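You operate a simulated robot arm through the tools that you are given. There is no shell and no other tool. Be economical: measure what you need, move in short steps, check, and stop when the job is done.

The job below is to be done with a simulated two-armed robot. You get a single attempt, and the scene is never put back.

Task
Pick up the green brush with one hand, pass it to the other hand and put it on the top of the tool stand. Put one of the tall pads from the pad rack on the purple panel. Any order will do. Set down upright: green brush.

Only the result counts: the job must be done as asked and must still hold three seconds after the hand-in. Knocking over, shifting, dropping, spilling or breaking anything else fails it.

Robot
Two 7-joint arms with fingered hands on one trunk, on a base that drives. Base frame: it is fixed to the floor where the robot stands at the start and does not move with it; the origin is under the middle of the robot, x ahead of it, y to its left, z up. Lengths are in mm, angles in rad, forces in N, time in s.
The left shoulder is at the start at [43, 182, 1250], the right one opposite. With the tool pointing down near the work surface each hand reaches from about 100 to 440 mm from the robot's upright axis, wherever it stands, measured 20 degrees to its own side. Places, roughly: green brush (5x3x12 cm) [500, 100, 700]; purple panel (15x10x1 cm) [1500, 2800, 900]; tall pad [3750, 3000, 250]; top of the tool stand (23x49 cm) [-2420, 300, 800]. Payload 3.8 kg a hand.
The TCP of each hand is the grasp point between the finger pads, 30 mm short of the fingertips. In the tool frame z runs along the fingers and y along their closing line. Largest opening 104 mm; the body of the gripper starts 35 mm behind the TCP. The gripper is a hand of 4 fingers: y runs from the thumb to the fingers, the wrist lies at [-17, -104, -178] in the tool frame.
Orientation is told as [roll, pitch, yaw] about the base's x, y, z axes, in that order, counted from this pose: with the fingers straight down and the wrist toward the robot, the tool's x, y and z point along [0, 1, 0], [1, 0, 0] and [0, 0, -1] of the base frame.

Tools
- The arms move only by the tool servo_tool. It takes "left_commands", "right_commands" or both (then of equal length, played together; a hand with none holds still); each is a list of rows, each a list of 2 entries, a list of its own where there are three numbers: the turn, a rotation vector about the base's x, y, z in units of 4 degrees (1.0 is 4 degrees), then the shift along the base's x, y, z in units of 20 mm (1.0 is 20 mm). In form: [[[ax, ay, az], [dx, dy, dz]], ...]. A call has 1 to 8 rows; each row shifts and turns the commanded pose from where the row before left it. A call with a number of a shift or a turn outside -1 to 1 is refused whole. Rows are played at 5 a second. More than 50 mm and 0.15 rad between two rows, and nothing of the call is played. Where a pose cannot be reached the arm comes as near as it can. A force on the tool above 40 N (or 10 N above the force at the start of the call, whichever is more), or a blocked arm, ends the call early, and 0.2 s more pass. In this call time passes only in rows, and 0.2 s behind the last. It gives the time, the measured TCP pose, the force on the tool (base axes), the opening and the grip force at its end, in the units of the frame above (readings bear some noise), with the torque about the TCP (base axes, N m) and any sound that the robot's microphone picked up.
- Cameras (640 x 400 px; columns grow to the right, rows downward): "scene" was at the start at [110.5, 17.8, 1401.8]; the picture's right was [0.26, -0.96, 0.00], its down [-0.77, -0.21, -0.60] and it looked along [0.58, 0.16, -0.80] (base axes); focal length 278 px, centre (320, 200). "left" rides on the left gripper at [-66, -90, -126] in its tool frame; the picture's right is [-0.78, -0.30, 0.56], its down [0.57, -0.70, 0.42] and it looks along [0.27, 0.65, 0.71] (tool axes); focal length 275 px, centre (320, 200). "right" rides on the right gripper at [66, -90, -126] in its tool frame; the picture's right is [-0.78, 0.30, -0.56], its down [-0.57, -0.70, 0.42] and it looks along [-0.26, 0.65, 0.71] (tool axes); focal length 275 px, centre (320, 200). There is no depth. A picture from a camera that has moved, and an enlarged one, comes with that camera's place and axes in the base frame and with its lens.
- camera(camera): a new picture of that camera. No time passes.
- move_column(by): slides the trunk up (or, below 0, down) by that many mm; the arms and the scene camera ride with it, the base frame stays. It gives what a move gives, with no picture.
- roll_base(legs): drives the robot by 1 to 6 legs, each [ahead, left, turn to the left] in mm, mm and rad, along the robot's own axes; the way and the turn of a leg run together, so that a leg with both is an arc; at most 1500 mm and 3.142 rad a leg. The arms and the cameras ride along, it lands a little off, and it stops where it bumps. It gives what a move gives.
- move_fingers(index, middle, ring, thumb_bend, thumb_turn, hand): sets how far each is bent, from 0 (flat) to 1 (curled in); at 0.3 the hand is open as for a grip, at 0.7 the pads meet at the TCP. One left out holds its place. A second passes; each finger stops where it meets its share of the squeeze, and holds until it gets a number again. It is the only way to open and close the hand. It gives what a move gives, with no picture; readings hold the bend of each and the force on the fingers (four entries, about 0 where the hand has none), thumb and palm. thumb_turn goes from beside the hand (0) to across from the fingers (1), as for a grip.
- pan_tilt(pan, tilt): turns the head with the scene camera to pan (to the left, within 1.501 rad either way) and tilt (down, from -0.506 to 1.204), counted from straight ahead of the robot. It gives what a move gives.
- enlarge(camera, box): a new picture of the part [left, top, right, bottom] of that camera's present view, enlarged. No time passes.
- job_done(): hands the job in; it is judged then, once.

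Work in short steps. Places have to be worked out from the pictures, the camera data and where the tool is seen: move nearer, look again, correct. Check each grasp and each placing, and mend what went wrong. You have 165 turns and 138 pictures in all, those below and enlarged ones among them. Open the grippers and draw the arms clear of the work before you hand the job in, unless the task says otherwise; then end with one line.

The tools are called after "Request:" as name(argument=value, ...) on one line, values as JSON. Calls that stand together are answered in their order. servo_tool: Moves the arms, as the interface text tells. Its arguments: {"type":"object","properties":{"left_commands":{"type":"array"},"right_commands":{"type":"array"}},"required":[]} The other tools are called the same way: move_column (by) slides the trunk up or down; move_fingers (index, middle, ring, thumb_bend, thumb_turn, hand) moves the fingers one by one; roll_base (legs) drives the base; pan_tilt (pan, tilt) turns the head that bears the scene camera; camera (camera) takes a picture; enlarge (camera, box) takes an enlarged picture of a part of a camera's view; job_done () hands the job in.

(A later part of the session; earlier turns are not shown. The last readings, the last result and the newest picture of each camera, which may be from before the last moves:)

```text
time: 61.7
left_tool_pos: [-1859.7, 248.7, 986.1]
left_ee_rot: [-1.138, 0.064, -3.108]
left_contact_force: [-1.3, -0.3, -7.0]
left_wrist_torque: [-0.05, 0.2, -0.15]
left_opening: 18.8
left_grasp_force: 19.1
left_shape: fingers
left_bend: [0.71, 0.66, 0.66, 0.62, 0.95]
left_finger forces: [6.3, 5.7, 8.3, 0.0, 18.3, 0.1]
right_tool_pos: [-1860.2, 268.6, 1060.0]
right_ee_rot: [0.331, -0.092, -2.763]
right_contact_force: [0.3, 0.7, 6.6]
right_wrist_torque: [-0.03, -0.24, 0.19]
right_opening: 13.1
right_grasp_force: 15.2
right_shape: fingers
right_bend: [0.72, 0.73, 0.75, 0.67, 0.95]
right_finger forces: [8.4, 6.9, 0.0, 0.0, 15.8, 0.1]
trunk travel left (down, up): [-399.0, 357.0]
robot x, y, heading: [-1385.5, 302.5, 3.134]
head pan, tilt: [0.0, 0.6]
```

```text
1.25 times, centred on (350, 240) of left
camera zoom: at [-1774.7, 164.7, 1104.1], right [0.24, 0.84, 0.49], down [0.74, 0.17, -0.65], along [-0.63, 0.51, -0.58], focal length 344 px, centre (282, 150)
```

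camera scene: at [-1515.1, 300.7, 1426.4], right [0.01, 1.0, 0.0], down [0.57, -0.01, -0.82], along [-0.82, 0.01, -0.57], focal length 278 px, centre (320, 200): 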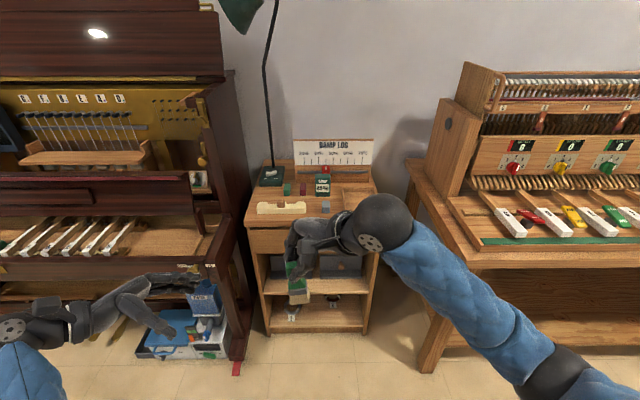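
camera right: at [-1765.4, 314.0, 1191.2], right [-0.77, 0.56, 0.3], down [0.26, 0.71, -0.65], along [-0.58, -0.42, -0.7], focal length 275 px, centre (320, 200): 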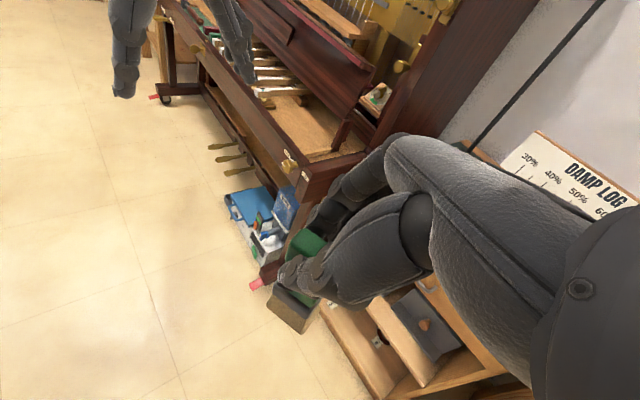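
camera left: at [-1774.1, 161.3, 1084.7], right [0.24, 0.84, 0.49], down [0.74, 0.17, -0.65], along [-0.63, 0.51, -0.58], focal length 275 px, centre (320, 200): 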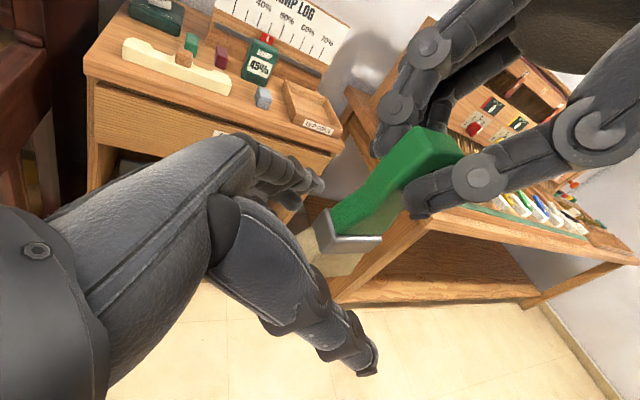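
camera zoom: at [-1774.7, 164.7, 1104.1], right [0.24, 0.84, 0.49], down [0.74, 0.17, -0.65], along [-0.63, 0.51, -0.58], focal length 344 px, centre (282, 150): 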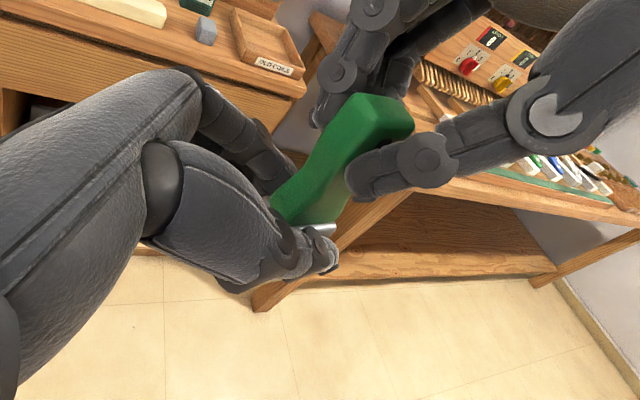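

The left hand grips the ferrule with all three fingers and the thumb at about 19 N. I'll release the right hand.

Request:
move_fingers(hand="right", index=0.3, middle=0.3, ring=0.3, thumb_bend=0.3)

Request:
servo_tool(right_commands=[[[0, 0, 0], [0, 0, 0.5]], [[0, 0, 0], [0, 0.2, 0.7]], [[0, 0, 0], [0, 0.3, 1]], [[0, 0, 0], [0, 0.6, 1]], [[0, 0, 0], [0.3, 1, 1]], [[0, 0, 0], [0.5, 1, 0.5]], [[0, 0, 0], [0.5, 1, 0]], [[0, 0, 0], [0.5, 1, 0]]])

Request:
camera(camera="scene")

Request:
camera(camera="left")

```text
time: 62.7
left_tool_pos: [-1860.7, 249.7, 986.7]
left_ee_rot: [-1.137, 0.061, -3.107]
left_contact_force: [0.5, 0.7, -0.4]
left_wrist_torque: [-0.03, -0.03, 0.0]
left_opening: 18.8
left_grasp_force: 16.7
left_shape: fingers
left_bend: [0.72, 0.71, 0.71, 0.64, 0.93]
left_finger forces: [10.0, 4.3, 2.9, 0.0, 17.4, 0.0]
right_tool_pos: [-1859.9, 267.4, 1059.6]
right_ee_rot: [0.332, -0.09, -2.763]
right_contact_force: [0.8, 0.0, -0.2]
right_wrist_torque: [-0.01, 0.02, -0.01]
right_opening: 104.0
right_grasp_force: 0.1
right_shape: fingers
right_bend: [0.3, 0.3, 0.3, 0.3, 0.97]
right_finger forces: [0.0, 0.1, 0.1, 0.0, 0.1, 0.1]
trunk travel left (down, up): [-399.0, 357.0]
robot x, y, heading: [-1387.4, 299.6, 3.133]
head pan, tilt: [0.0, 0.6]
```

```text
time: 64.5
left_tool_pos: [-1859.6, 248.7, 987.3]
left_ee_rot: [-1.138, 0.062, -3.106]
left_contact_force: [-0.2, 0.6, -1.2]
left_wrist_torque: [0.0, 0.04, 0.02]
left_opening: 18.6
left_grasp_force: 17.6
left_shape: fingers
left_bend: [0.72, 0.71, 0.71, 0.64, 0.93]
left_finger forces: [10.1, 4.2, 2.8, 0.1, 17.3, 0.1]
right_tool_pos: [-1823.8, 370.5, 1154.2]
right_ee_rot: [0.333, -0.088, -2.764]
right_contact_force: [0.1, -0.2, -0.2]
right_wrist_torque: [-0.01, 0.03, -0.02]
right_opening: 104.3
right_grasp_force: 0.0
right_shape: fingers
right_bend: [0.3, 0.3, 0.3, 0.3, 0.97]
right_finger forces: [0.0, 0.0, 0.0, 0.0, 0.0, 0.0]
trunk travel left (down, up): [-399.0, 357.0]
robot x, y, heading: [-1381.8, 302.0, 3.134]
head pan, tilt: [0.0, 0.6]
```

```text
80 pictures are left
camera scene: at [-1514.8, 301.4, 1426.5], right [0.01, 1.0, 0.0], down [0.56, -0.01, -0.83], along [-0.83, 0.01, -0.56], focal length 278 px, centre (320, 200)
```

scene: 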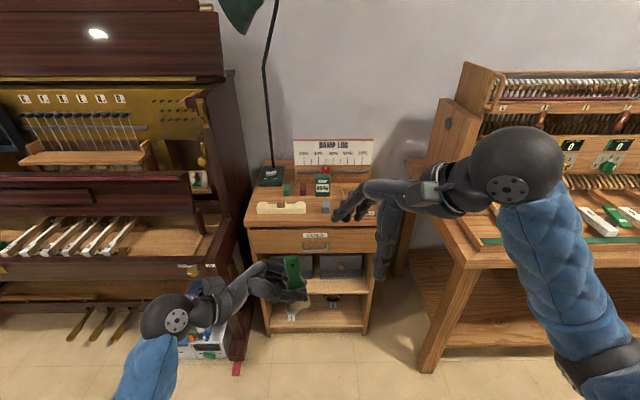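

```text
79 pictures are left
camera left: at [-1774.4, 165.1, 1104.8], right [0.24, 0.84, 0.49], down [0.74, 0.17, -0.65], along [-0.63, 0.51, -0.58], focal length 275 px, centre (320, 200)
```

left: 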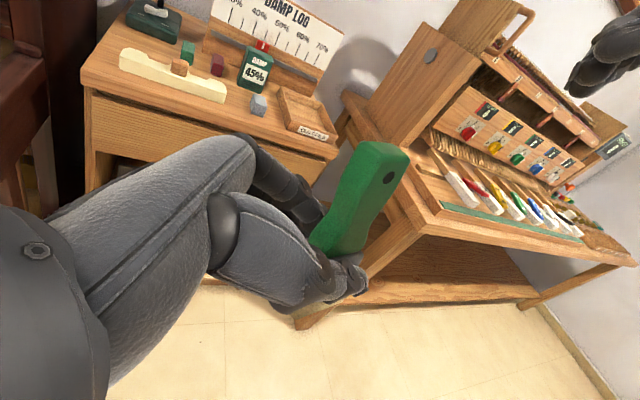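

The brush is handed over. I'll zoom to measure its tilt and the free strip on the stand top.

Request:
enlarge(camera="scene", box=[230, 235, 330, 310])

Request:
enlarge(camera="scene", box=[230, 130, 400, 240])

Request:
enlarge(camera="left", box=[70, 0, 420, 320])

```text
5.33 times, centred on (280, 272) of scene
camera zoom: at [-1514.8, 301.4, 1426.5], right [0.01, 1.0, 0.0], down [0.56, -0.01, -0.83], along [-0.83, 0.01, -0.56], focal length 1483 px, centre (533, -187)
```

zoom: 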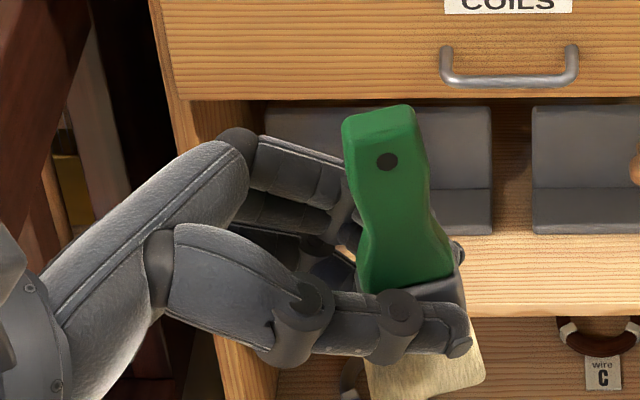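

```text
3.64 times, centred on (315, 185) of scene
camera zoom: at [-1514.8, 301.4, 1426.5], right [0.01, 1.0, 0.0], down [0.56, -0.01, -0.83], along [-0.83, 0.01, -0.56], focal length 1011 px, centre (338, 254)
```

zoom: 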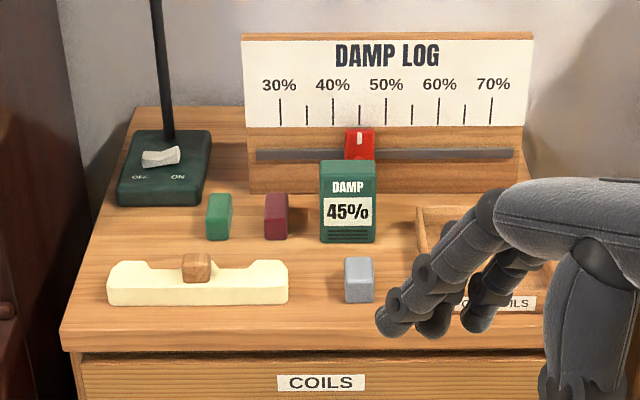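

```text
1.25 times, centred on (245, 160) of left
camera zoom: at [-1774.4, 165.1, 1104.8], right [0.24, 0.84, 0.49], down [0.74, 0.17, -0.65], along [-0.63, 0.51, -0.58], focal length 344 px, centre (414, 250)
```

zoom: 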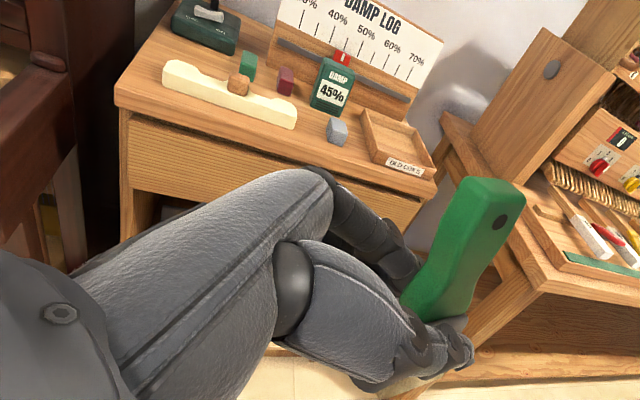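

Brush top leans about 6° to the robot's left and about 8° forward in the left grip. I'll correct that with the left hand and retract the right hand toward the body.

Request:
servo_tool(left_commands=[[[-0.68, 0.93, 0], [0, 0, 0]], [[-0.68, 0.93, 0], [0, 0, 0]], [[0, 0, 0], [0, 0, 0]], [[0, 0, 0], [0, 0, 0]], [[0, 0, 0], [0, 0, 0]], [[0, 0, 0], [0, 0, 0]], [[0, 0, 0], [0, 0, 0]], [[0, 0, 0], [0, 0, 0]]], right_commands=[[[0, 0, 0.5], [0.7, 0.7, 0]], [[0, 0, 0.5], [0.7, 0.7, 0]], [[0, 0, 0.5], [0.7, 0.7, 0]], [[0, 0, 0.5], [0.7, 0.7, 0]], [[0, 0, 0], [0.7, 0.7, 0]], [[0, 0, 0], [0.7, 0.7, 0]], [[0, 0, 0], [0.7, 0.5, 0]], [[0, 0, 0], [0.7, 0.5, 0]]])

Request:
enlarge(camera="scene", box=[230, 235, 330, 310])

Request:
enlarge(camera="left", box=[270, 100, 450, 320])

Request:
enlarge(camera="scene", box=[230, 130, 400, 240])

```text
time: 66.3
left_tool_pos: [-1862.1, 249.9, 986.1]
left_ee_rot: [-1.045, -0.073, -3.107]
left_contact_force: [-0.3, 0.6, -1.0]
left_wrist_torque: [-0.05, 0.01, -0.02]
left_opening: 18.4
left_grasp_force: 17.3
left_shape: fingers
left_bend: [0.72, 0.71, 0.71, 0.64, 0.93]
left_finger forces: [9.9, 4.3, 2.6, 0.1, 17.4, 0.0]
right_tool_pos: [-1728.5, 477.0, 1157.8]
right_ee_rot: [0.332, -0.09, -2.622]
right_contact_force: [-0.2, 0.7, -0.5]
right_wrist_torque: [0.02, -0.01, 0.0]
right_opening: 104.4
right_grasp_force: 0.1
right_shape: fingers
right_bend: [0.3, 0.3, 0.3, 0.3, 0.97]
right_finger forces: [0.0, 0.1, 0.0, 0.0, 0.1, 0.0]
right hand out of reach, approached as far as the arm can: row 7, 8
trunk travel left (down, up): [-399.0, 357.0]
robot x, y, heading: [-1386.8, 297.6, 3.133]
head pan, tilt: [0.0, 0.6]
```

```text
5.33 times, centred on (280, 272) of scene
camera zoom: at [-1514.8, 301.2, 1426.5], right [0.01, 1.0, 0.0], down [0.56, -0.01, -0.83], along [-0.83, 0.01, -0.56], focal length 1483 px, centre (533, -187)
```

zoom: 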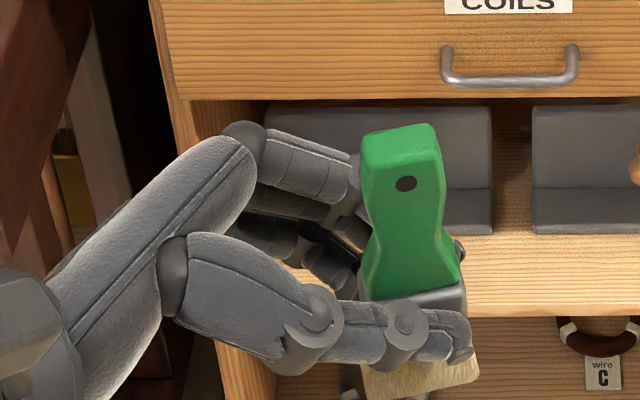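

```text
1.82 times, centred on (360, 210) of left
camera zoom: at [-1759.9, 176.4, 1100.0], right [0.29, 0.88, 0.37], down [0.65, 0.1, -0.76], along [-0.71, 0.46, -0.54], focal length 500 px, centre (247, 182)
```

zoom: 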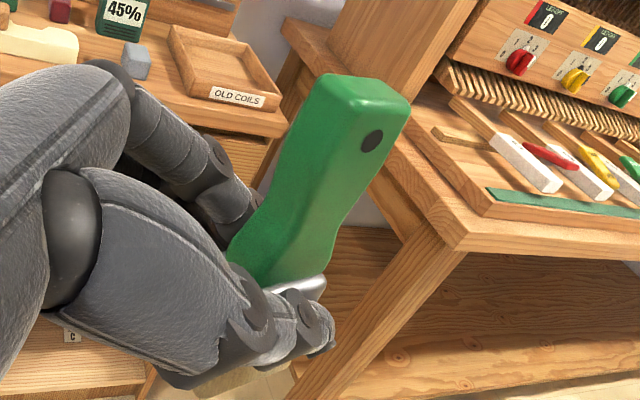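

```text
3.64 times, centred on (315, 185) of scene
camera zoom: at [-1514.8, 301.2, 1426.5], right [0.01, 1.0, 0.0], down [0.56, -0.01, -0.83], along [-0.83, 0.01, -0.56], focal length 1011 px, centre (338, 254)
```

zoom: 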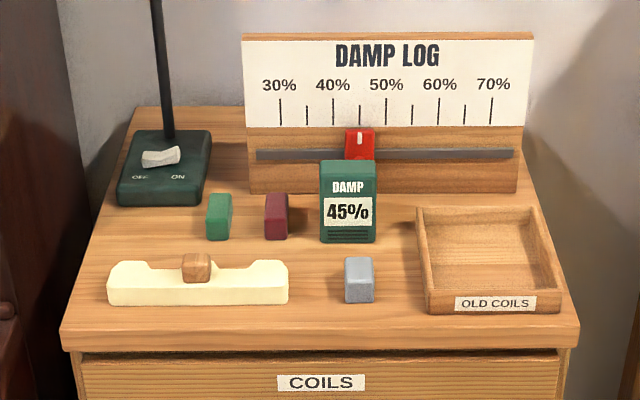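

Scene view shows the brush nearly upright now. To place it at the front strip, I want the left hand approaching from in front of the edge, so I'll try yawing the hand (and brush) toward forward while moving it to the robot's left.

Request:
servo_tool(left_commands=[[[-0.15, 0.35, 1], [0, -0.8, 0]], [[-0.15, 0.35, 1], [0, -0.8, 0]], [[0, 0, 1], [0, -0.8, 0]], [[0, 0, 1], [0, -0.8, 0]], [[0, 0, 1], [0, -0.8, 0]], [[0, 0, 1], [0, -0.8, 0]], [[0, 0, 1], [0, -0.8, 0]], [[0, 0, 1], [0, -0.8, 0]]])

Request:
servo_tool(left_commands=[[[0, 0, 1], [0, 0, 0]], [[0, 0, 1], [0, 0, 0]], [[0, 0, 1], [0, 0, 0]], [[0, 0, 1], [0, 0, 0]]])

Request:
camera(camera="scene")

```text
time: 68.1
left_tool_pos: [-1862.4, 121.2, 987.4]
left_ee_rot: [-1.032, -0.122, -2.548]
left_contact_force: [0.3, -0.1, -1.0]
left_wrist_torque: [0.01, -0.01, 0.0]
left_opening: 18.4
left_grasp_force: 17.6
left_shape: fingers
left_bend: [0.72, 0.71, 0.71, 0.64, 0.93]
left_finger forces: [9.9, 4.2, 2.7, 0.0, 17.4, 0.1]
right_tool_pos: [-1729.3, 476.3, 1156.1]
right_ee_rot: [0.332, -0.088, -2.621]
right_contact_force: [0.1, -0.3, 1.1]
right_wrist_torque: [0.01, 0.0, 0.01]
right_opening: 104.2
right_grasp_force: 0.2
right_shape: fingers
right_bend: [0.3, 0.3, 0.3, 0.3, 0.97]
right_finger forces: [0.0, 0.1, 0.1, 0.0, 0.0, 0.1]
trunk travel left (down, up): [-399.0, 357.0]
robot x, y, heading: [-1382.0, 302.7, 3.131]
head pan, tilt: [0.0, 0.6]
```

```text
time: 69.0
left_tool_pos: [-1865.5, 85.9, 987.1]
left_ee_rot: [-0.912, -0.272, -2.381]
left_contact_force: [0.4, 1.0, -1.2]
left_wrist_torque: [-0.01, -0.03, -0.02]
left_opening: 18.7
left_grasp_force: 17.4
left_shape: fingers
left_bend: [0.72, 0.71, 0.71, 0.64, 0.93]
left_finger forces: [10.2, 4.2, 2.7, 0.1, 17.5, 0.1]
right_tool_pos: [-1729.7, 475.4, 1157.1]
right_ee_rot: [0.331, -0.091, -2.623]
right_contact_force: [0.2, 0.0, -0.9]
right_wrist_torque: [0.01, -0.03, -0.03]
right_opening: 104.3
right_grasp_force: 0.0
right_shape: fingers
right_bend: [0.3, 0.3, 0.3, 0.3, 0.97]
right_finger forces: [0.0, 0.0, 0.0, 0.1, 0.1, 0.0]
trunk travel left (down, up): [-399.0, 357.0]
robot x, y, heading: [-1383.7, 303.8, 3.129]
head pan, tilt: [0.0, 0.6]
stopped in row 4 (left hand): the arm was blocked; the commanded pose is now the measured one
```

```text
72 pictures are left
camera scene: at [-1514.9, 300.7, 1426.4], right [0.01, 1.0, 0.0], down [0.56, -0.01, -0.83], along [-0.82, 0.01, -0.57], focal length 278 px, centre (320, 200)
```

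scene: 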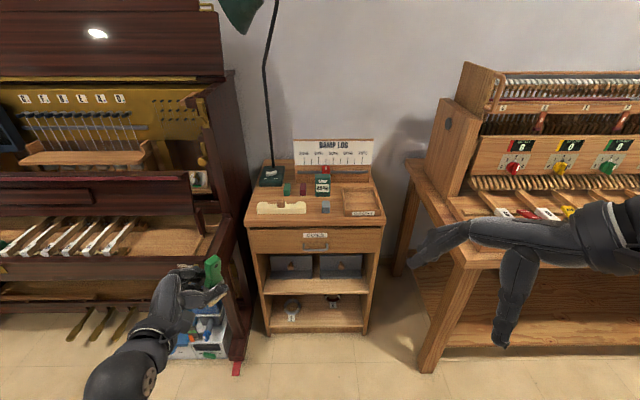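

The yaw limit is about 34° from square, so I'll undo the blocked part. Then I'll drive so that the robot's own heading supplies the rest.

Request:
servo_tool(left_commands=[[[0.9, -0.2, -0.9], [0.05, 0.55, 0]], [[0.9, -0.2, -0.9], [0.05, 0.55, 0]], [[0.9, -0.2, -0.9], [0.05, 0.55, 0]]])

Request:
roll_base(legs=[[330, -305, 0], [0, 0, 0.35]])

Request:
camera(camera="scene")

Request:
camera(camera="left")

```text
time: 69.8
left_tool_pos: [-1863.5, 119.8, 986.0]
left_ee_rot: [-1.037, -0.117, -2.543]
left_contact_force: [0.4, 0.3, -1.2]
left_wrist_torque: [-0.02, -0.02, 0.0]
left_opening: 18.9
left_grasp_force: 17.0
left_shape: fingers
left_bend: [0.72, 0.71, 0.71, 0.64, 0.93]
left_finger forces: [10.1, 4.2, 2.6, 0.0, 17.4, 0.1]
right_tool_pos: [-1730.2, 475.0, 1157.6]
right_ee_rot: [0.333, -0.088, -2.623]
right_contact_force: [-0.2, -0.5, -0.6]
right_wrist_torque: [-0.01, 0.01, 0.05]
right_opening: 104.4
right_grasp_force: 0.0
right_shape: fingers
right_bend: [0.3, 0.3, 0.3, 0.3, 0.97]
right_finger forces: [0.0, 0.1, 0.0, 0.0, 0.0, 0.1]
trunk travel left (down, up): [-399.0, 357.0]
robot x, y, heading: [-1385.4, 301.0, 3.13]
head pan, tilt: [0.0, 0.6]
```

```text
time: 73.6
left_tool_pos: [-2094.6, 272.0, 986.6]
left_ee_rot: [-1.038, -0.119, -2.196]
left_contact_force: [-0.2, -0.1, -1.9]
left_wrist_torque: [0.0, -0.02, 0.03]
left_opening: 18.4
left_grasp_force: 17.6
left_shape: fingers
left_bend: [0.72, 0.71, 0.71, 0.64, 0.93]
left_finger forces: [9.9, 4.2, 2.6, 0.0, 17.4, 0.0]
right_tool_pos: [-2090.7, 654.7, 1156.8]
right_ee_rot: [0.332, -0.088, -2.271]
right_contact_force: [-0.9, -0.1, -0.4]
right_wrist_torque: [0.03, -0.01, 0.03]
right_opening: 104.3
right_grasp_force: 0.1
right_shape: fingers
right_bend: [0.3, 0.3, 0.3, 0.3, 0.97]
right_finger forces: [0.1, 0.0, 0.0, 0.0, 0.0, 0.0]
trunk travel left (down, up): [-399.0, 357.0]
robot x, y, heading: [-1707.2, 610.6, -2.797]
head pan, tilt: [0.0, 0.6]
```

```text
71 pictures are left
camera scene: at [-1830.4, 563.1, 1426.4], right [-0.33, 0.94, 0.0], down [0.53, 0.19, -0.82], along [-0.78, -0.28, -0.57], focal length 278 px, centre (320, 200)
```

scene: 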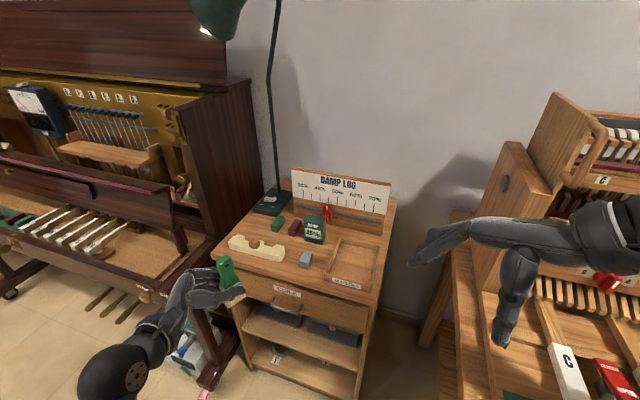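

```text
70 pictures are left
camera left: at [-1973.2, 312.2, 1095.7], right [-0.51, 0.79, 0.35], down [0.3, 0.54, -0.79], along [-0.81, -0.3, -0.51], focal length 275 px, centre (320, 200)
```

left: 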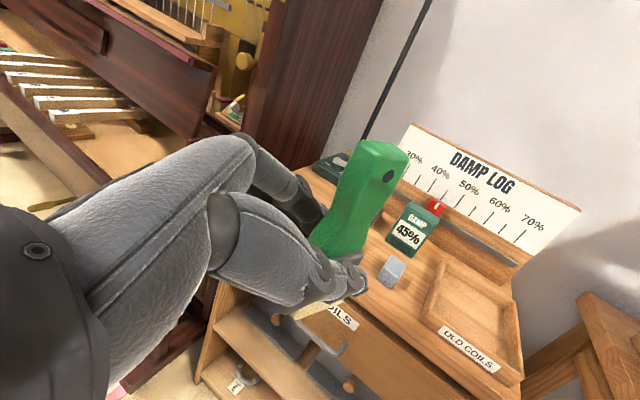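

This is a good view. I'll zoom on the stand top to triangulate the front edge and the free gap.

Request:
enlarge(camera="scene", box=[190, 160, 410, 320])

```text
2.50 times, centred on (300, 240) of scene
camera zoom: at [-1830.4, 563.1, 1426.4], right [-0.33, 0.94, 0.0], down [0.53, 0.19, -0.82], along [-0.78, -0.28, -0.57], focal length 695 px, centre (370, 100)
```

zoom: 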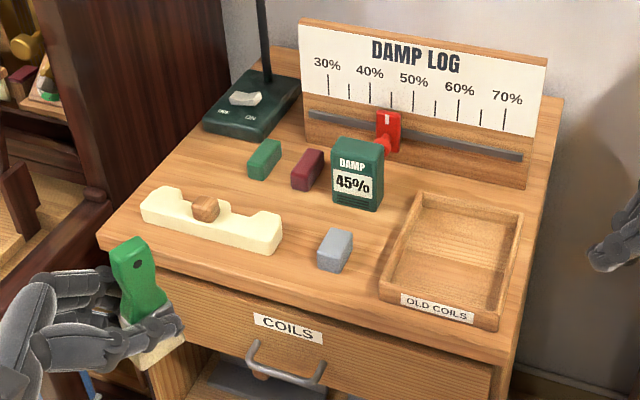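

Stand top is at z 800, with its front edge at x about -2299. The gap between the cream piece and the grey cube is at y 258 to 310. I'll check the brush's tilt closely.

Request:
enlarge(camera="scene", box=[190, 240, 270, 310])

Request:
enlarge(camera="left", box=[270, 120, 430, 330])

```text
5.71 times, centred on (230, 275) of scene
camera zoom: at [-1830.4, 563.1, 1426.4], right [-0.33, 0.94, 0.0], down [0.53, 0.19, -0.82], along [-0.78, -0.28, -0.57], focal length 1589 px, centre (834, -229)
```

zoom: 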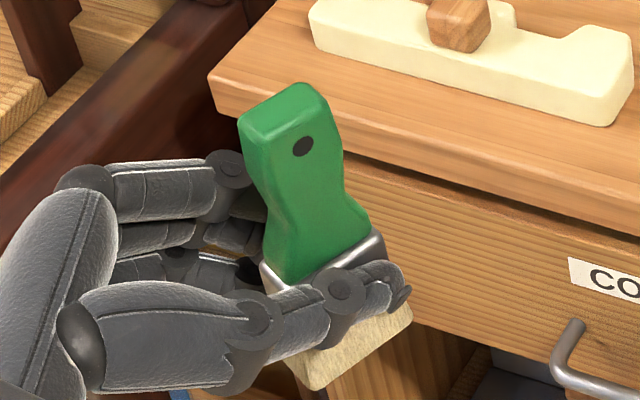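

```text
1.90 times, centred on (350, 225) of left
camera zoom: at [-1973.2, 312.2, 1095.7], right [-0.51, 0.79, 0.35], down [0.3, 0.54, -0.79], along [-0.81, -0.3, -0.51], focal length 524 px, centre (263, 152)
```

zoom: 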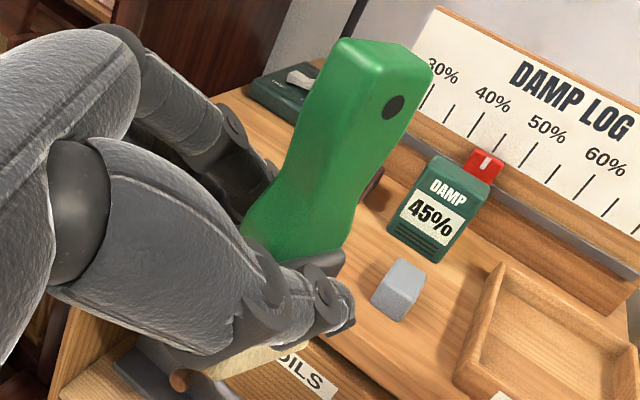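

The tilt is now only about 2°. I'll nudge that out, then drive the base so the brush hangs above the gap at the front edge, still about 140 mm high.

Request:
servo_tool(left_commands=[[[-0.44, -0.2, 0], [0, 0, 0]]])

Request:
roll_base(legs=[[205, -72, 0]])

Request:
pan_tilt(pan=0.25, tilt=0.85)

Request:
camera(camera="scene")

Request:
camera(camera="left")

```text
time: 74.0
left_tool_pos: [-2094.6, 273.2, 986.3]
left_ee_rot: [-1.008, -0.136, -2.197]
left_contact_force: [-0.9, 0.4, -1.2]
left_wrist_torque: [0.02, 0.0, 0.01]
left_opening: 18.9
left_grasp_force: 17.0
left_shape: fingers
left_bend: [0.72, 0.71, 0.71, 0.64, 0.93]
left_finger forces: [10.0, 4.2, 2.7, 0.0, 17.3, 0.0]
right_tool_pos: [-2091.5, 653.9, 1157.0]
right_ee_rot: [0.331, -0.091, -2.271]
right_contact_force: [-0.1, 0.2, 0.1]
right_wrist_torque: [0.0, 0.01, 0.0]
right_opening: 104.3
right_grasp_force: 0.0
right_shape: fingers
right_bend: [0.3, 0.3, 0.3, 0.3, 0.97]
right_finger forces: [0.0, 0.1, 0.1, 0.0, 0.0, 0.0]
trunk travel left (down, up): [-399.0, 357.0]
robot x, y, heading: [-1707.7, 610.0, -2.802]
head pan, tilt: [0.0, 0.6]
```

```text
time: 75.6
left_tool_pos: [-2291.2, 260.3, 984.9]
left_ee_rot: [-1.01, -0.133, -2.189]
left_contact_force: [0.7, -0.7, -0.8]
left_wrist_torque: [-0.02, 0.0, -0.02]
left_opening: 18.8
left_grasp_force: 17.2
left_shape: fingers
left_bend: [0.72, 0.71, 0.71, 0.64, 0.93]
left_finger forces: [10.1, 4.2, 2.6, 0.1, 17.3, 0.0]
right_tool_pos: [-2291.3, 640.3, 1157.2]
right_ee_rot: [0.329, -0.085, -2.264]
right_contact_force: [0.7, -0.7, -0.1]
right_wrist_torque: [0.06, 0.02, 0.0]
right_opening: 104.3
right_grasp_force: 0.1
right_shape: fingers
right_bend: [0.3, 0.3, 0.3, 0.3, 0.97]
right_finger forces: [0.1, 0.1, 0.0, 0.0, 0.0, 0.0]
trunk travel left (down, up): [-399.0, 357.0]
robot x, y, heading: [-1905.5, 598.7, -2.796]
head pan, tilt: [0.0, 0.6]
stopped in leg 1: the robot was blocked; the commanded pose is now the measured one
```

```text
time: 76.4
left_tool_pos: [-2292.2, 262.2, 987.0]
left_ee_rot: [-1.01, -0.134, -2.191]
left_contact_force: [0.6, 0.2, -0.7]
left_wrist_torque: [0.03, -0.02, -0.02]
left_opening: 19.0
left_grasp_force: 17.4
left_shape: fingers
left_bend: [0.72, 0.71, 0.71, 0.64, 0.93]
left_finger forces: [10.1, 4.2, 2.6, 0.1, 17.1, 0.0]
right_tool_pos: [-2292.4, 642.9, 1156.3]
right_ee_rot: [0.333, -0.085, -2.262]
right_contact_force: [0.4, 0.2, -0.6]
right_wrist_torque: [-0.03, 0.01, -0.03]
right_opening: 104.2
right_grasp_force: 0.0
right_shape: fingers
right_bend: [0.3, 0.3, 0.3, 0.3, 0.97]
right_finger forces: [0.0, 0.0, 0.0, 0.0, 0.1, 0.0]
trunk travel left (down, up): [-399.0, 357.0]
robot x, y, heading: [-1904.7, 602.5, -2.793]
head pan, tilt: [0.25, 0.85]
```

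```text
66 pictures are left
camera scene: at [-2011.5, 540.1, 1405.6], right [-0.56, 0.83, 0.0], down [0.62, 0.42, -0.66], along [-0.55, -0.37, -0.75], focal length 278 px, centre (320, 200)
```

scene: 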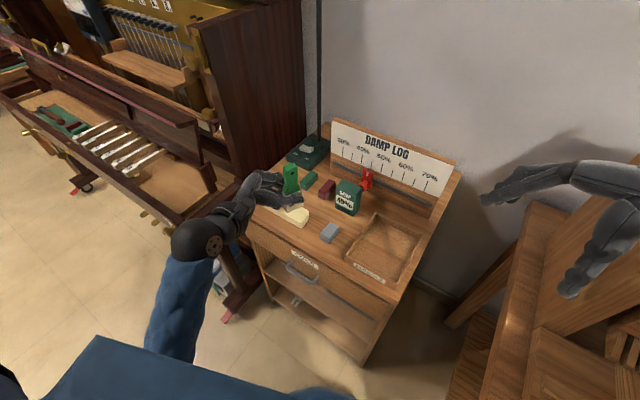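

```text
65 pictures are left
camera left: at [-2172.3, 305.8, 1095.8], right [-0.52, 0.79, 0.32], down [0.3, 0.52, -0.8], along [-0.8, -0.32, -0.51], focal length 275 px, centre (320, 200)
```

left: 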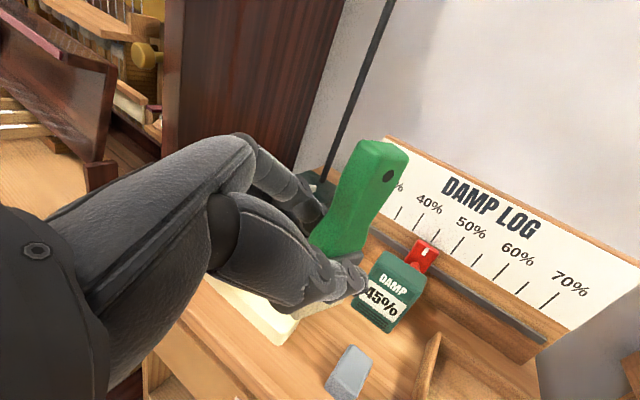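

The base was stopped 20 mm short, so it may have touched something. I'll back off 12 mm to relieve contact, raise the right hand, and zoom in to check.

Request:
roll_base(legs=[[-12, 0, 0]])

Request:
servo_tool(right_commands=[[[0, 0, 0], [0.3, 0, 1]], [[0, 0, 0], [0.3, 0, 1]], [[0, 0, 0], [0.3, 0, 1]], [[0, 0, 0], [0, 0, 1]], [[0, 0, 0], [0, 0, 1]]])

Request:
enlarge(camera="scene", box=[210, 110, 470, 290])

Request:
pan_tilt(pan=-0.6, tilt=0.9)

Request:
camera(camera="scene")

```text
time: 77.2
left_tool_pos: [-2278.8, 267.1, 986.1]
left_ee_rot: [-1.01, -0.135, -2.19]
left_contact_force: [-0.2, 0.7, -0.5]
left_wrist_torque: [-0.02, -0.02, 0.03]
left_opening: 18.8
left_grasp_force: 17.2
left_shape: fingers
left_bend: [0.72, 0.71, 0.71, 0.64, 0.93]
left_finger forces: [10.1, 4.2, 2.6, 0.0, 17.3, 0.0]
right_tool_pos: [-2278.6, 647.6, 1157.9]
right_ee_rot: [0.331, -0.089, -2.264]
right_contact_force: [0.3, -0.1, 0.4]
right_wrist_torque: [-0.01, 0.0, -0.01]
right_opening: 104.1
right_grasp_force: 0.1
right_shape: fingers
right_bend: [0.3, 0.3, 0.3, 0.3, 0.97]
right_finger forces: [0.0, 0.1, 0.0, 0.1, 0.0, 0.0]
trunk travel left (down, up): [-399.0, 357.0]
robot x, y, heading: [-1899.6, 603.3, -2.792]
head pan, tilt: [0.25, 0.85]
```

```text
time: 78.4
left_tool_pos: [-2279.5, 266.3, 986.1]
left_ee_rot: [-1.008, -0.133, -2.191]
left_contact_force: [-0.1, -0.9, -0.2]
left_wrist_torque: [-0.01, -0.02, -0.01]
left_opening: 19.0
left_grasp_force: 17.4
left_shape: fingers
left_bend: [0.72, 0.71, 0.71, 0.64, 0.93]
left_finger forces: [10.0, 4.2, 2.5, 0.0, 17.3, 0.0]
right_tool_pos: [-2262.4, 647.0, 1257.4]
right_ee_rot: [0.329, -0.087, -2.264]
right_contact_force: [0.0, 1.0, 0.4]
right_wrist_torque: [0.0, 0.01, 0.03]
right_opening: 104.3
right_grasp_force: 0.1
right_shape: fingers
right_bend: [0.3, 0.3, 0.3, 0.3, 0.97]
right_finger forces: [0.0, 0.0, 0.0, 0.0, 0.1, 0.0]
trunk travel left (down, up): [-399.0, 357.0]
robot x, y, heading: [-1896.7, 607.2, -2.792]
head pan, tilt: [0.25, 0.85]
```

```text
2.22 times, centred on (340, 200) of scene
camera zoom: at [-1999.9, 544.0, 1405.5], right [-0.56, 0.83, 0.0], down [0.62, 0.42, -0.66], along [-0.55, -0.37, -0.75], focal length 618 px, centre (276, 200)
```

zoom: 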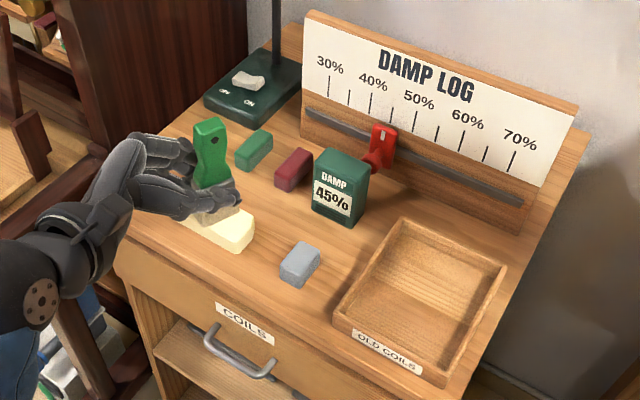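

```text
time: 79.5
left_tool_pos: [-2280.5, 266.4, 986.2]
left_ee_rot: [-1.008, -0.136, -2.19]
left_contact_force: [0.3, 0.6, 0.6]
left_wrist_torque: [0.0, -0.02, -0.02]
left_opening: 18.4
left_grasp_force: 17.5
left_shape: fingers
left_bend: [0.72, 0.71, 0.71, 0.64, 0.93]
left_finger forces: [10.0, 4.2, 2.5, 0.0, 17.3, 0.1]
right_tool_pos: [-2261.7, 647.1, 1256.0]
right_ee_rot: [0.332, -0.088, -2.264]
right_contact_force: [0.3, -0.6, 1.1]
right_wrist_torque: [0.03, -0.01, -0.01]
right_opening: 104.1
right_grasp_force: 0.0
right_shape: fingers
right_bend: [0.3, 0.3, 0.3, 0.3, 0.97]
right_finger forces: [0.0, 0.0, 0.0, 0.1, 0.1, 0.0]
trunk travel left (down, up): [-399.0, 357.0]
robot x, y, heading: [-1897.2, 602.4, -2.788]
head pan, tilt: [-0.6, 0.901]
```

```text
63 pictures are left
camera scene: at [-2008.6, 607.0, 1401.7], right [0.25, 0.97, 0.0], down [0.76, -0.19, -0.62], along [-0.6, 0.15, -0.78], focal length 278 px, centre (320, 200)
```

scene: 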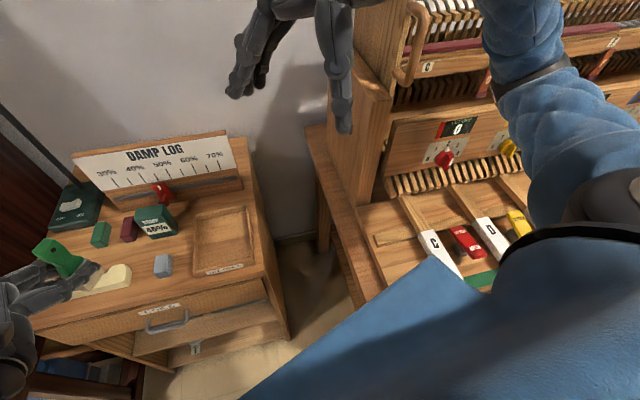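

Nothing looks disturbed; the base had only come close to the right bench. The brush bottom is at about [-2285, 280], so I'll extend 43 mm over the gap, then lower the trunk 100 mm.

Request:
servo_tool(left_commands=[[[0, 0, 0], [-0.72, 0.12, 0]], [[0, 0, 0], [-0.72, 0.12, 0]], [[0, 0, 0], [-0.72, 0.12, 0]]])

Request:
move_column(by=-95)

Request:
pan_tilt(pan=0.2, tilt=0.8)

Request:
enlarge(camera="scene", box=[210, 130, 430, 290])

Request:
camera(camera="left")

```text
time: 80.3
left_tool_pos: [-2325.3, 272.4, 984.3]
left_ee_rot: [-1.008, -0.134, -2.189]
left_contact_force: [0.3, -0.6, -1.5]
left_wrist_torque: [-0.03, -0.04, 0.01]
left_opening: 18.7
left_grasp_force: 17.1
left_shape: fingers
left_bend: [0.72, 0.71, 0.71, 0.64, 0.93]
left_finger forces: [10.0, 4.2, 2.6, 0.0, 17.2, 0.1]
right_tool_pos: [-2263.7, 647.3, 1257.1]
right_ee_rot: [0.331, -0.087, -2.264]
right_contact_force: [0.2, 0.5, -0.2]
right_wrist_torque: [0.02, 0.01, 0.05]
right_opening: 104.3
right_grasp_force: 0.0
right_shape: fingers
right_bend: [0.3, 0.3, 0.3, 0.3, 0.97]
right_finger forces: [0.1, 0.1, 0.0, 0.1, 0.0, 0.0]
trunk travel left (down, up): [-399.0, 357.0]
robot x, y, heading: [-1897.8, 601.6, -2.792]
head pan, tilt: [-0.6, 0.901]
```

```text
time: 81.6
left_tool_pos: [-2321.2, 266.5, 891.0]
left_ee_rot: [-0.985, -0.156, -2.194]
left_contact_force: [0.1, 0.3, -0.9]
left_wrist_torque: [-0.01, -0.01, 0.01]
left_opening: 18.6
left_grasp_force: 17.1
left_shape: fingers
left_bend: [0.72, 0.71, 0.71, 0.64, 0.93]
left_finger forces: [9.8, 4.3, 2.6, 0.0, 17.3, 0.0]
right_tool_pos: [-2262.3, 647.7, 1162.9]
right_ee_rot: [0.331, -0.088, -2.265]
right_contact_force: [-0.2, -0.2, -0.1]
right_wrist_torque: [-0.01, 0.05, 0.0]
right_opening: 104.1
right_grasp_force: 0.0
right_shape: fingers
right_bend: [0.3, 0.3, 0.3, 0.3, 0.97]
right_finger forces: [0.0, 0.0, 0.0, 0.1, 0.1, 0.0]
trunk travel left (down, up): [-304.0, 452.0]
robot x, y, heading: [-1893.2, 600.7, -2.792]
head pan, tilt: [-0.6, 0.901]
```

```text
time: 82.8
left_tool_pos: [-2321.8, 266.4, 889.0]
left_ee_rot: [-0.984, -0.155, -2.196]
left_contact_force: [0.1, -0.1, 0.1]
left_wrist_torque: [0.02, -0.01, 0.01]
left_opening: 18.7
left_grasp_force: 17.2
left_shape: fingers
left_bend: [0.72, 0.71, 0.71, 0.64, 0.93]
left_finger forces: [10.0, 4.1, 2.5, 0.1, 17.3, 0.0]
right_tool_pos: [-2262.9, 648.2, 1162.5]
right_ee_rot: [0.331, -0.087, -2.264]
right_contact_force: [0.5, -0.3, 0.0]
right_wrist_torque: [-0.01, 0.03, -0.06]
right_opening: 104.4
right_grasp_force: 0.0
right_shape: fingers
right_bend: [0.3, 0.3, 0.3, 0.3, 0.97]
right_finger forces: [0.0, 0.1, 0.0, 0.0, 0.0, 0.0]
trunk travel left (down, up): [-304.0, 452.0]
robot x, y, heading: [-1894.6, 603.4, -2.793]
head pan, tilt: [0.201, 0.799]
```

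```text
2.50 times, centred on (320, 210) of scene
camera zoom: at [-2032.7, 535.9, 1313.4], right [-0.52, 0.85, 0.0], down [0.61, 0.37, -0.7], along [-0.59, -0.36, -0.72], focal length 695 px, centre (320, 175)
```

zoom: 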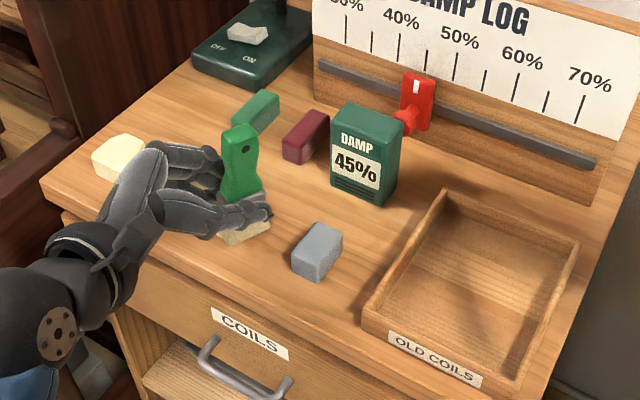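

```text
61 pictures are left
camera left: at [-2202.8, 313.5, 998.8], right [-0.52, 0.8, 0.29], down [0.31, 0.49, -0.81], along [-0.79, -0.33, -0.51], focal length 275 px, centre (320, 200)
```

left: 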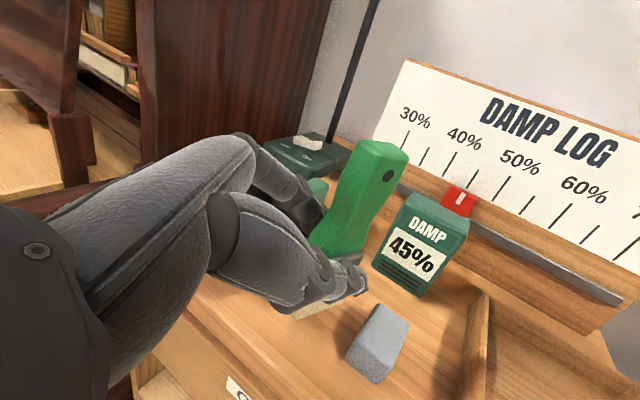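

Brush bottom is now at about [-2328, 279, 843], with clearance to both the cream piece and the cube. I'll lower 30 mm more with a slight tilt correction.

Request:
servo_tool(left_commands=[[[0.3, 0.2, 0], [0, 0.15, 0]], [[0, 0, 0], [0, 0.15, -0.3]], [[0, 0, 0], [0, 0, -0.4]], [[0, 0, 0], [0, 0, -0.4]], [[0, 0, 0], [0, 0, -0.4]]])

Request:
enlarge(camera="scene", box=[240, 160, 350, 240])

```text
time: 84.0
left_tool_pos: [-2325.3, 266.3, 868.8]
left_ee_rot: [-1.016, -0.169, -2.187]
left_contact_force: [0.0, -0.2, -0.8]
left_wrist_torque: [0.02, -0.02, 0.03]
left_opening: 18.7
left_grasp_force: 16.9
left_shape: fingers
left_bend: [0.72, 0.71, 0.71, 0.64, 0.93]
left_finger forces: [10.1, 4.2, 2.7, 0.0, 17.3, 0.1]
right_tool_pos: [-2263.6, 647.3, 1162.4]
right_ee_rot: [0.333, -0.086, -2.263]
right_contact_force: [0.7, 0.5, 0.6]
right_wrist_torque: [0.02, 0.03, 0.01]
right_opening: 104.2
right_grasp_force: 0.1
right_shape: fingers
right_bend: [0.3, 0.3, 0.3, 0.3, 0.97]
right_finger forces: [0.0, 0.1, 0.0, 0.0, 0.1, 0.0]
trunk travel left (down, up): [-304.0, 452.0]
robot x, y, heading: [-1899.2, 606.8, -2.79]
head pan, tilt: [0.201, 0.799]
```

```text
5.00 times, centred on (295, 200) of scene
camera zoom: at [-2032.6, 535.8, 1313.4], right [-0.52, 0.85, 0.0], down [0.61, 0.37, -0.7], along [-0.59, -0.36, -0.72], focal length 1391 px, centre (445, 200)
```

zoom: 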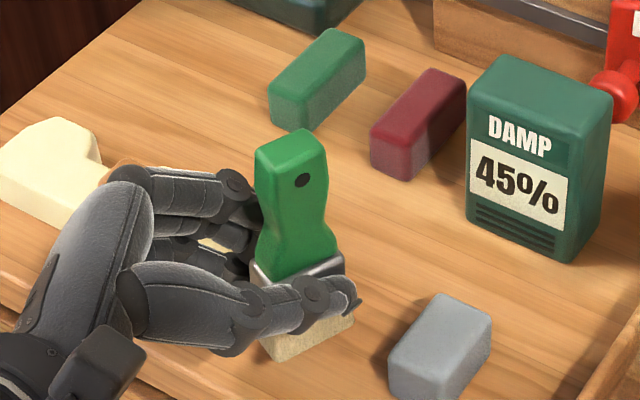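

Brush bottom is about 20 mm above the surface. I'll lower in small steps and watch the force.

Request:
servo_tool(left_commands=[[[0, 0, 0], [0.1, 0.1, -0.3]], [[0, 0, 0], [0.1, 0, -0.3]], [[0, 0, 0], [0, 0, -0.2]]])

Request:
servo_tool(left_commands=[[[0, 0, 0], [0, 0, -0.15]]])

Request:
servo_tool(left_commands=[[[0, 0, 0], [0, 0, -0.12]]])

Request:
enlarge(camera="scene", box=[240, 160, 350, 240])

```text
time: 84.8
left_tool_pos: [-2322.6, 269.8, 852.4]
left_ee_rot: [-1.017, -0.165, -2.186]
left_contact_force: [0.4, 0.2, -1.2]
left_wrist_torque: [0.01, 0.01, 0.0]
left_opening: 18.6
left_grasp_force: 17.4
left_shape: fingers
left_bend: [0.72, 0.71, 0.71, 0.64, 0.93]
left_finger forces: [10.0, 4.3, 2.6, 0.1, 17.2, 0.1]
right_tool_pos: [-2261.3, 647.8, 1161.9]
right_ee_rot: [0.333, -0.089, -2.265]
right_contact_force: [-0.2, -0.4, -0.4]
right_wrist_torque: [0.02, -0.02, -0.02]
right_opening: 104.3
right_grasp_force: 0.0
right_shape: fingers
right_bend: [0.3, 0.3, 0.3, 0.3, 0.97]
right_finger forces: [0.0, 0.0, 0.0, 0.0, 0.0, 0.0]
trunk travel left (down, up): [-304.0, 452.0]
robot x, y, heading: [-1896.8, 606.9, -2.79]
head pan, tilt: [0.201, 0.799]
```

```text
time: 85.2
left_tool_pos: [-2322.7, 268.8, 849.1]
left_ee_rot: [-1.016, -0.164, -2.189]
left_contact_force: [-0.2, -0.3, 2.8]
left_wrist_torque: [-0.09, 0.06, 0.02]
left_opening: 18.8
left_grasp_force: 18.2
left_shape: fingers
left_bend: [0.72, 0.71, 0.71, 0.64, 0.93]
left_finger forces: [10.2, 7.0, 2.7, 0.0, 17.2, 0.0]
right_tool_pos: [-2263.2, 647.1, 1162.5]
right_ee_rot: [0.332, -0.089, -2.264]
right_contact_force: [0.0, 1.4, 0.2]
right_wrist_torque: [0.0, 0.0, -0.03]
right_opening: 104.1
right_grasp_force: 0.0
right_shape: fingers
right_bend: [0.3, 0.3, 0.3, 0.3, 0.97]
right_finger forces: [0.1, 0.0, 0.0, 0.0, 0.0, 0.0]
trunk travel left (down, up): [-304.0, 452.0]
robot x, y, heading: [-1897.0, 605.4, -2.794]
head pan, tilt: [0.201, 0.799]
```

```text
time: 85.5
left_tool_pos: [-2322.5, 270.1, 849.2]
left_ee_rot: [-1.022, -0.165, -2.187]
left_contact_force: [-0.9, -1.9, 11.4]
left_wrist_torque: [-0.17, 0.26, 0.04]
left_opening: 18.6
left_grasp_force: 22.5
left_shape: fingers
left_bend: [0.72, 0.72, 0.71, 0.64, 0.93]
left_finger forces: [10.3, 13.8, 3.1, 0.1, 16.8, 0.0]
right_tool_pos: [-2262.0, 647.4, 1161.4]
right_ee_rot: [0.331, -0.089, -2.262]
right_contact_force: [-0.6, -0.4, 0.5]
right_wrist_torque: [-0.01, -0.02, -0.01]
right_opening: 104.2
right_grasp_force: 0.1
right_shape: fingers
right_bend: [0.3, 0.3, 0.3, 0.3, 0.97]
right_finger forces: [0.0, 0.0, 0.1, 0.0, 0.0, 0.0]
trunk travel left (down, up): [-304.0, 452.0]
robot x, y, heading: [-1896.4, 603.7, -2.793]
head pan, tilt: [0.201, 0.799]
```

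```text
5.00 times, centred on (295, 200) of scene
camera zoom: at [-2031.8, 536.3, 1313.7], right [-0.52, 0.85, 0.0], down [0.61, 0.37, -0.7], along [-0.59, -0.36, -0.72], focal length 1391 px, centre (445, 200)
```

zoom: 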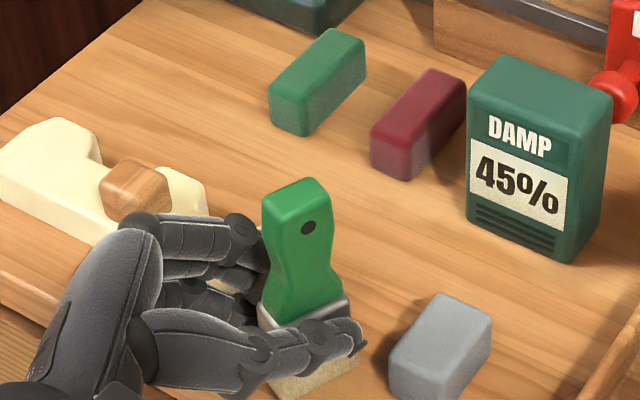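

The brush is on the surface, with 11 N upward force. Fully opening the fingers would sweep them over the cream piece, so I'll ease the pressure, open only the thumb, and relax the fingers slightly.

Request:
servo_tool(left_commands=[[[0, 0, 0], [0, 0, 0.08]]])

Request:
move_fingers(hand="left", thumb_bend=0.45, index=0.68, middle=0.68, ring=0.68)

Request:
enlarge(camera="scene", box=[240, 160, 350, 240])

Request:
camera(camera="left")

```text
time: 86.0
left_tool_pos: [-2320.0, 272.2, 848.5]
left_ee_rot: [-1.018, -0.164, -2.192]
left_contact_force: [-2.7, -2.9, 17.1]
left_wrist_torque: [-0.21, 0.33, 0.02]
left_opening: 18.4
left_grasp_force: 23.9
left_shape: fingers
left_bend: [0.72, 0.72, 0.71, 0.64, 0.93]
left_finger forces: [10.4, 18.1, 3.1, 0.1, 16.7, 0.0]
right_tool_pos: [-2263.1, 647.5, 1161.7]
right_ee_rot: [0.332, -0.089, -2.264]
right_contact_force: [-0.1, 0.4, -0.5]
right_wrist_torque: [0.0, 0.0, 0.0]
right_opening: 104.4
right_grasp_force: 0.0
right_shape: fingers
right_bend: [0.3, 0.3, 0.3, 0.3, 0.97]
right_finger forces: [0.0, 0.0, 0.1, 0.1, 0.1, 0.0]
trunk travel left (down, up): [-304.0, 452.0]
robot x, y, heading: [-1897.0, 604.7, -2.794]
head pan, tilt: [0.201, 0.799]
```

```text
time: 87.0
left_tool_pos: [-2319.6, 273.1, 847.6]
left_ee_rot: [-1.018, -0.164, -2.192]
left_contact_force: [1.1, -3.4, 22.9]
left_wrist_torque: [-0.32, 0.42, 0.08]
left_opening: 37.1
left_grasp_force: 10.0
left_shape: fingers
left_bend: [0.68, 0.66, 0.69, 0.45, 0.97]
left_finger forces: [0.2, 19.1, 1.1, 0.0, 0.0, 0.0]
right_tool_pos: [-2260.8, 647.1, 1163.3]
right_ee_rot: [0.333, -0.09, -2.264]
right_contact_force: [0.3, 0.4, -0.3]
right_wrist_torque: [0.02, -0.03, -0.01]
right_opening: 104.2
right_grasp_force: 0.2
right_shape: fingers
right_bend: [0.3, 0.3, 0.3, 0.3, 0.97]
right_finger forces: [0.1, 0.0, 0.0, 0.0, 0.1, 0.0]
trunk travel left (down, up): [-304.0, 452.0]
robot x, y, heading: [-1896.2, 604.3, -2.795]
head pan, tilt: [0.201, 0.799]
```

```text
5.00 times, centred on (295, 200) of scene
camera zoom: at [-2030.8, 536.8, 1313.8], right [-0.52, 0.85, 0.0], down [0.61, 0.37, -0.7], along [-0.6, -0.36, -0.72], focal length 1391 px, centre (445, 200)
```

zoom: 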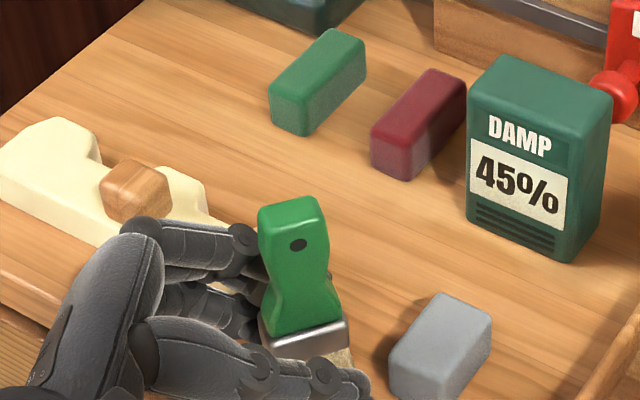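

```text
57 pictures are left
camera left: at [-2197.3, 318.0, 954.1], right [-0.51, 0.8, 0.31], down [0.29, 0.5, -0.82], along [-0.81, -0.33, -0.49], focal length 275 px, centre (320, 200)
```

left: 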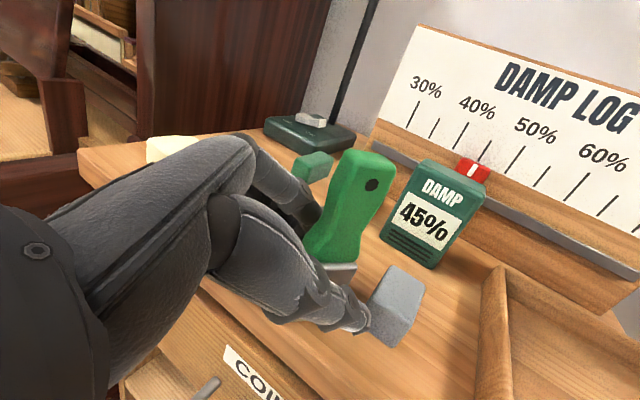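

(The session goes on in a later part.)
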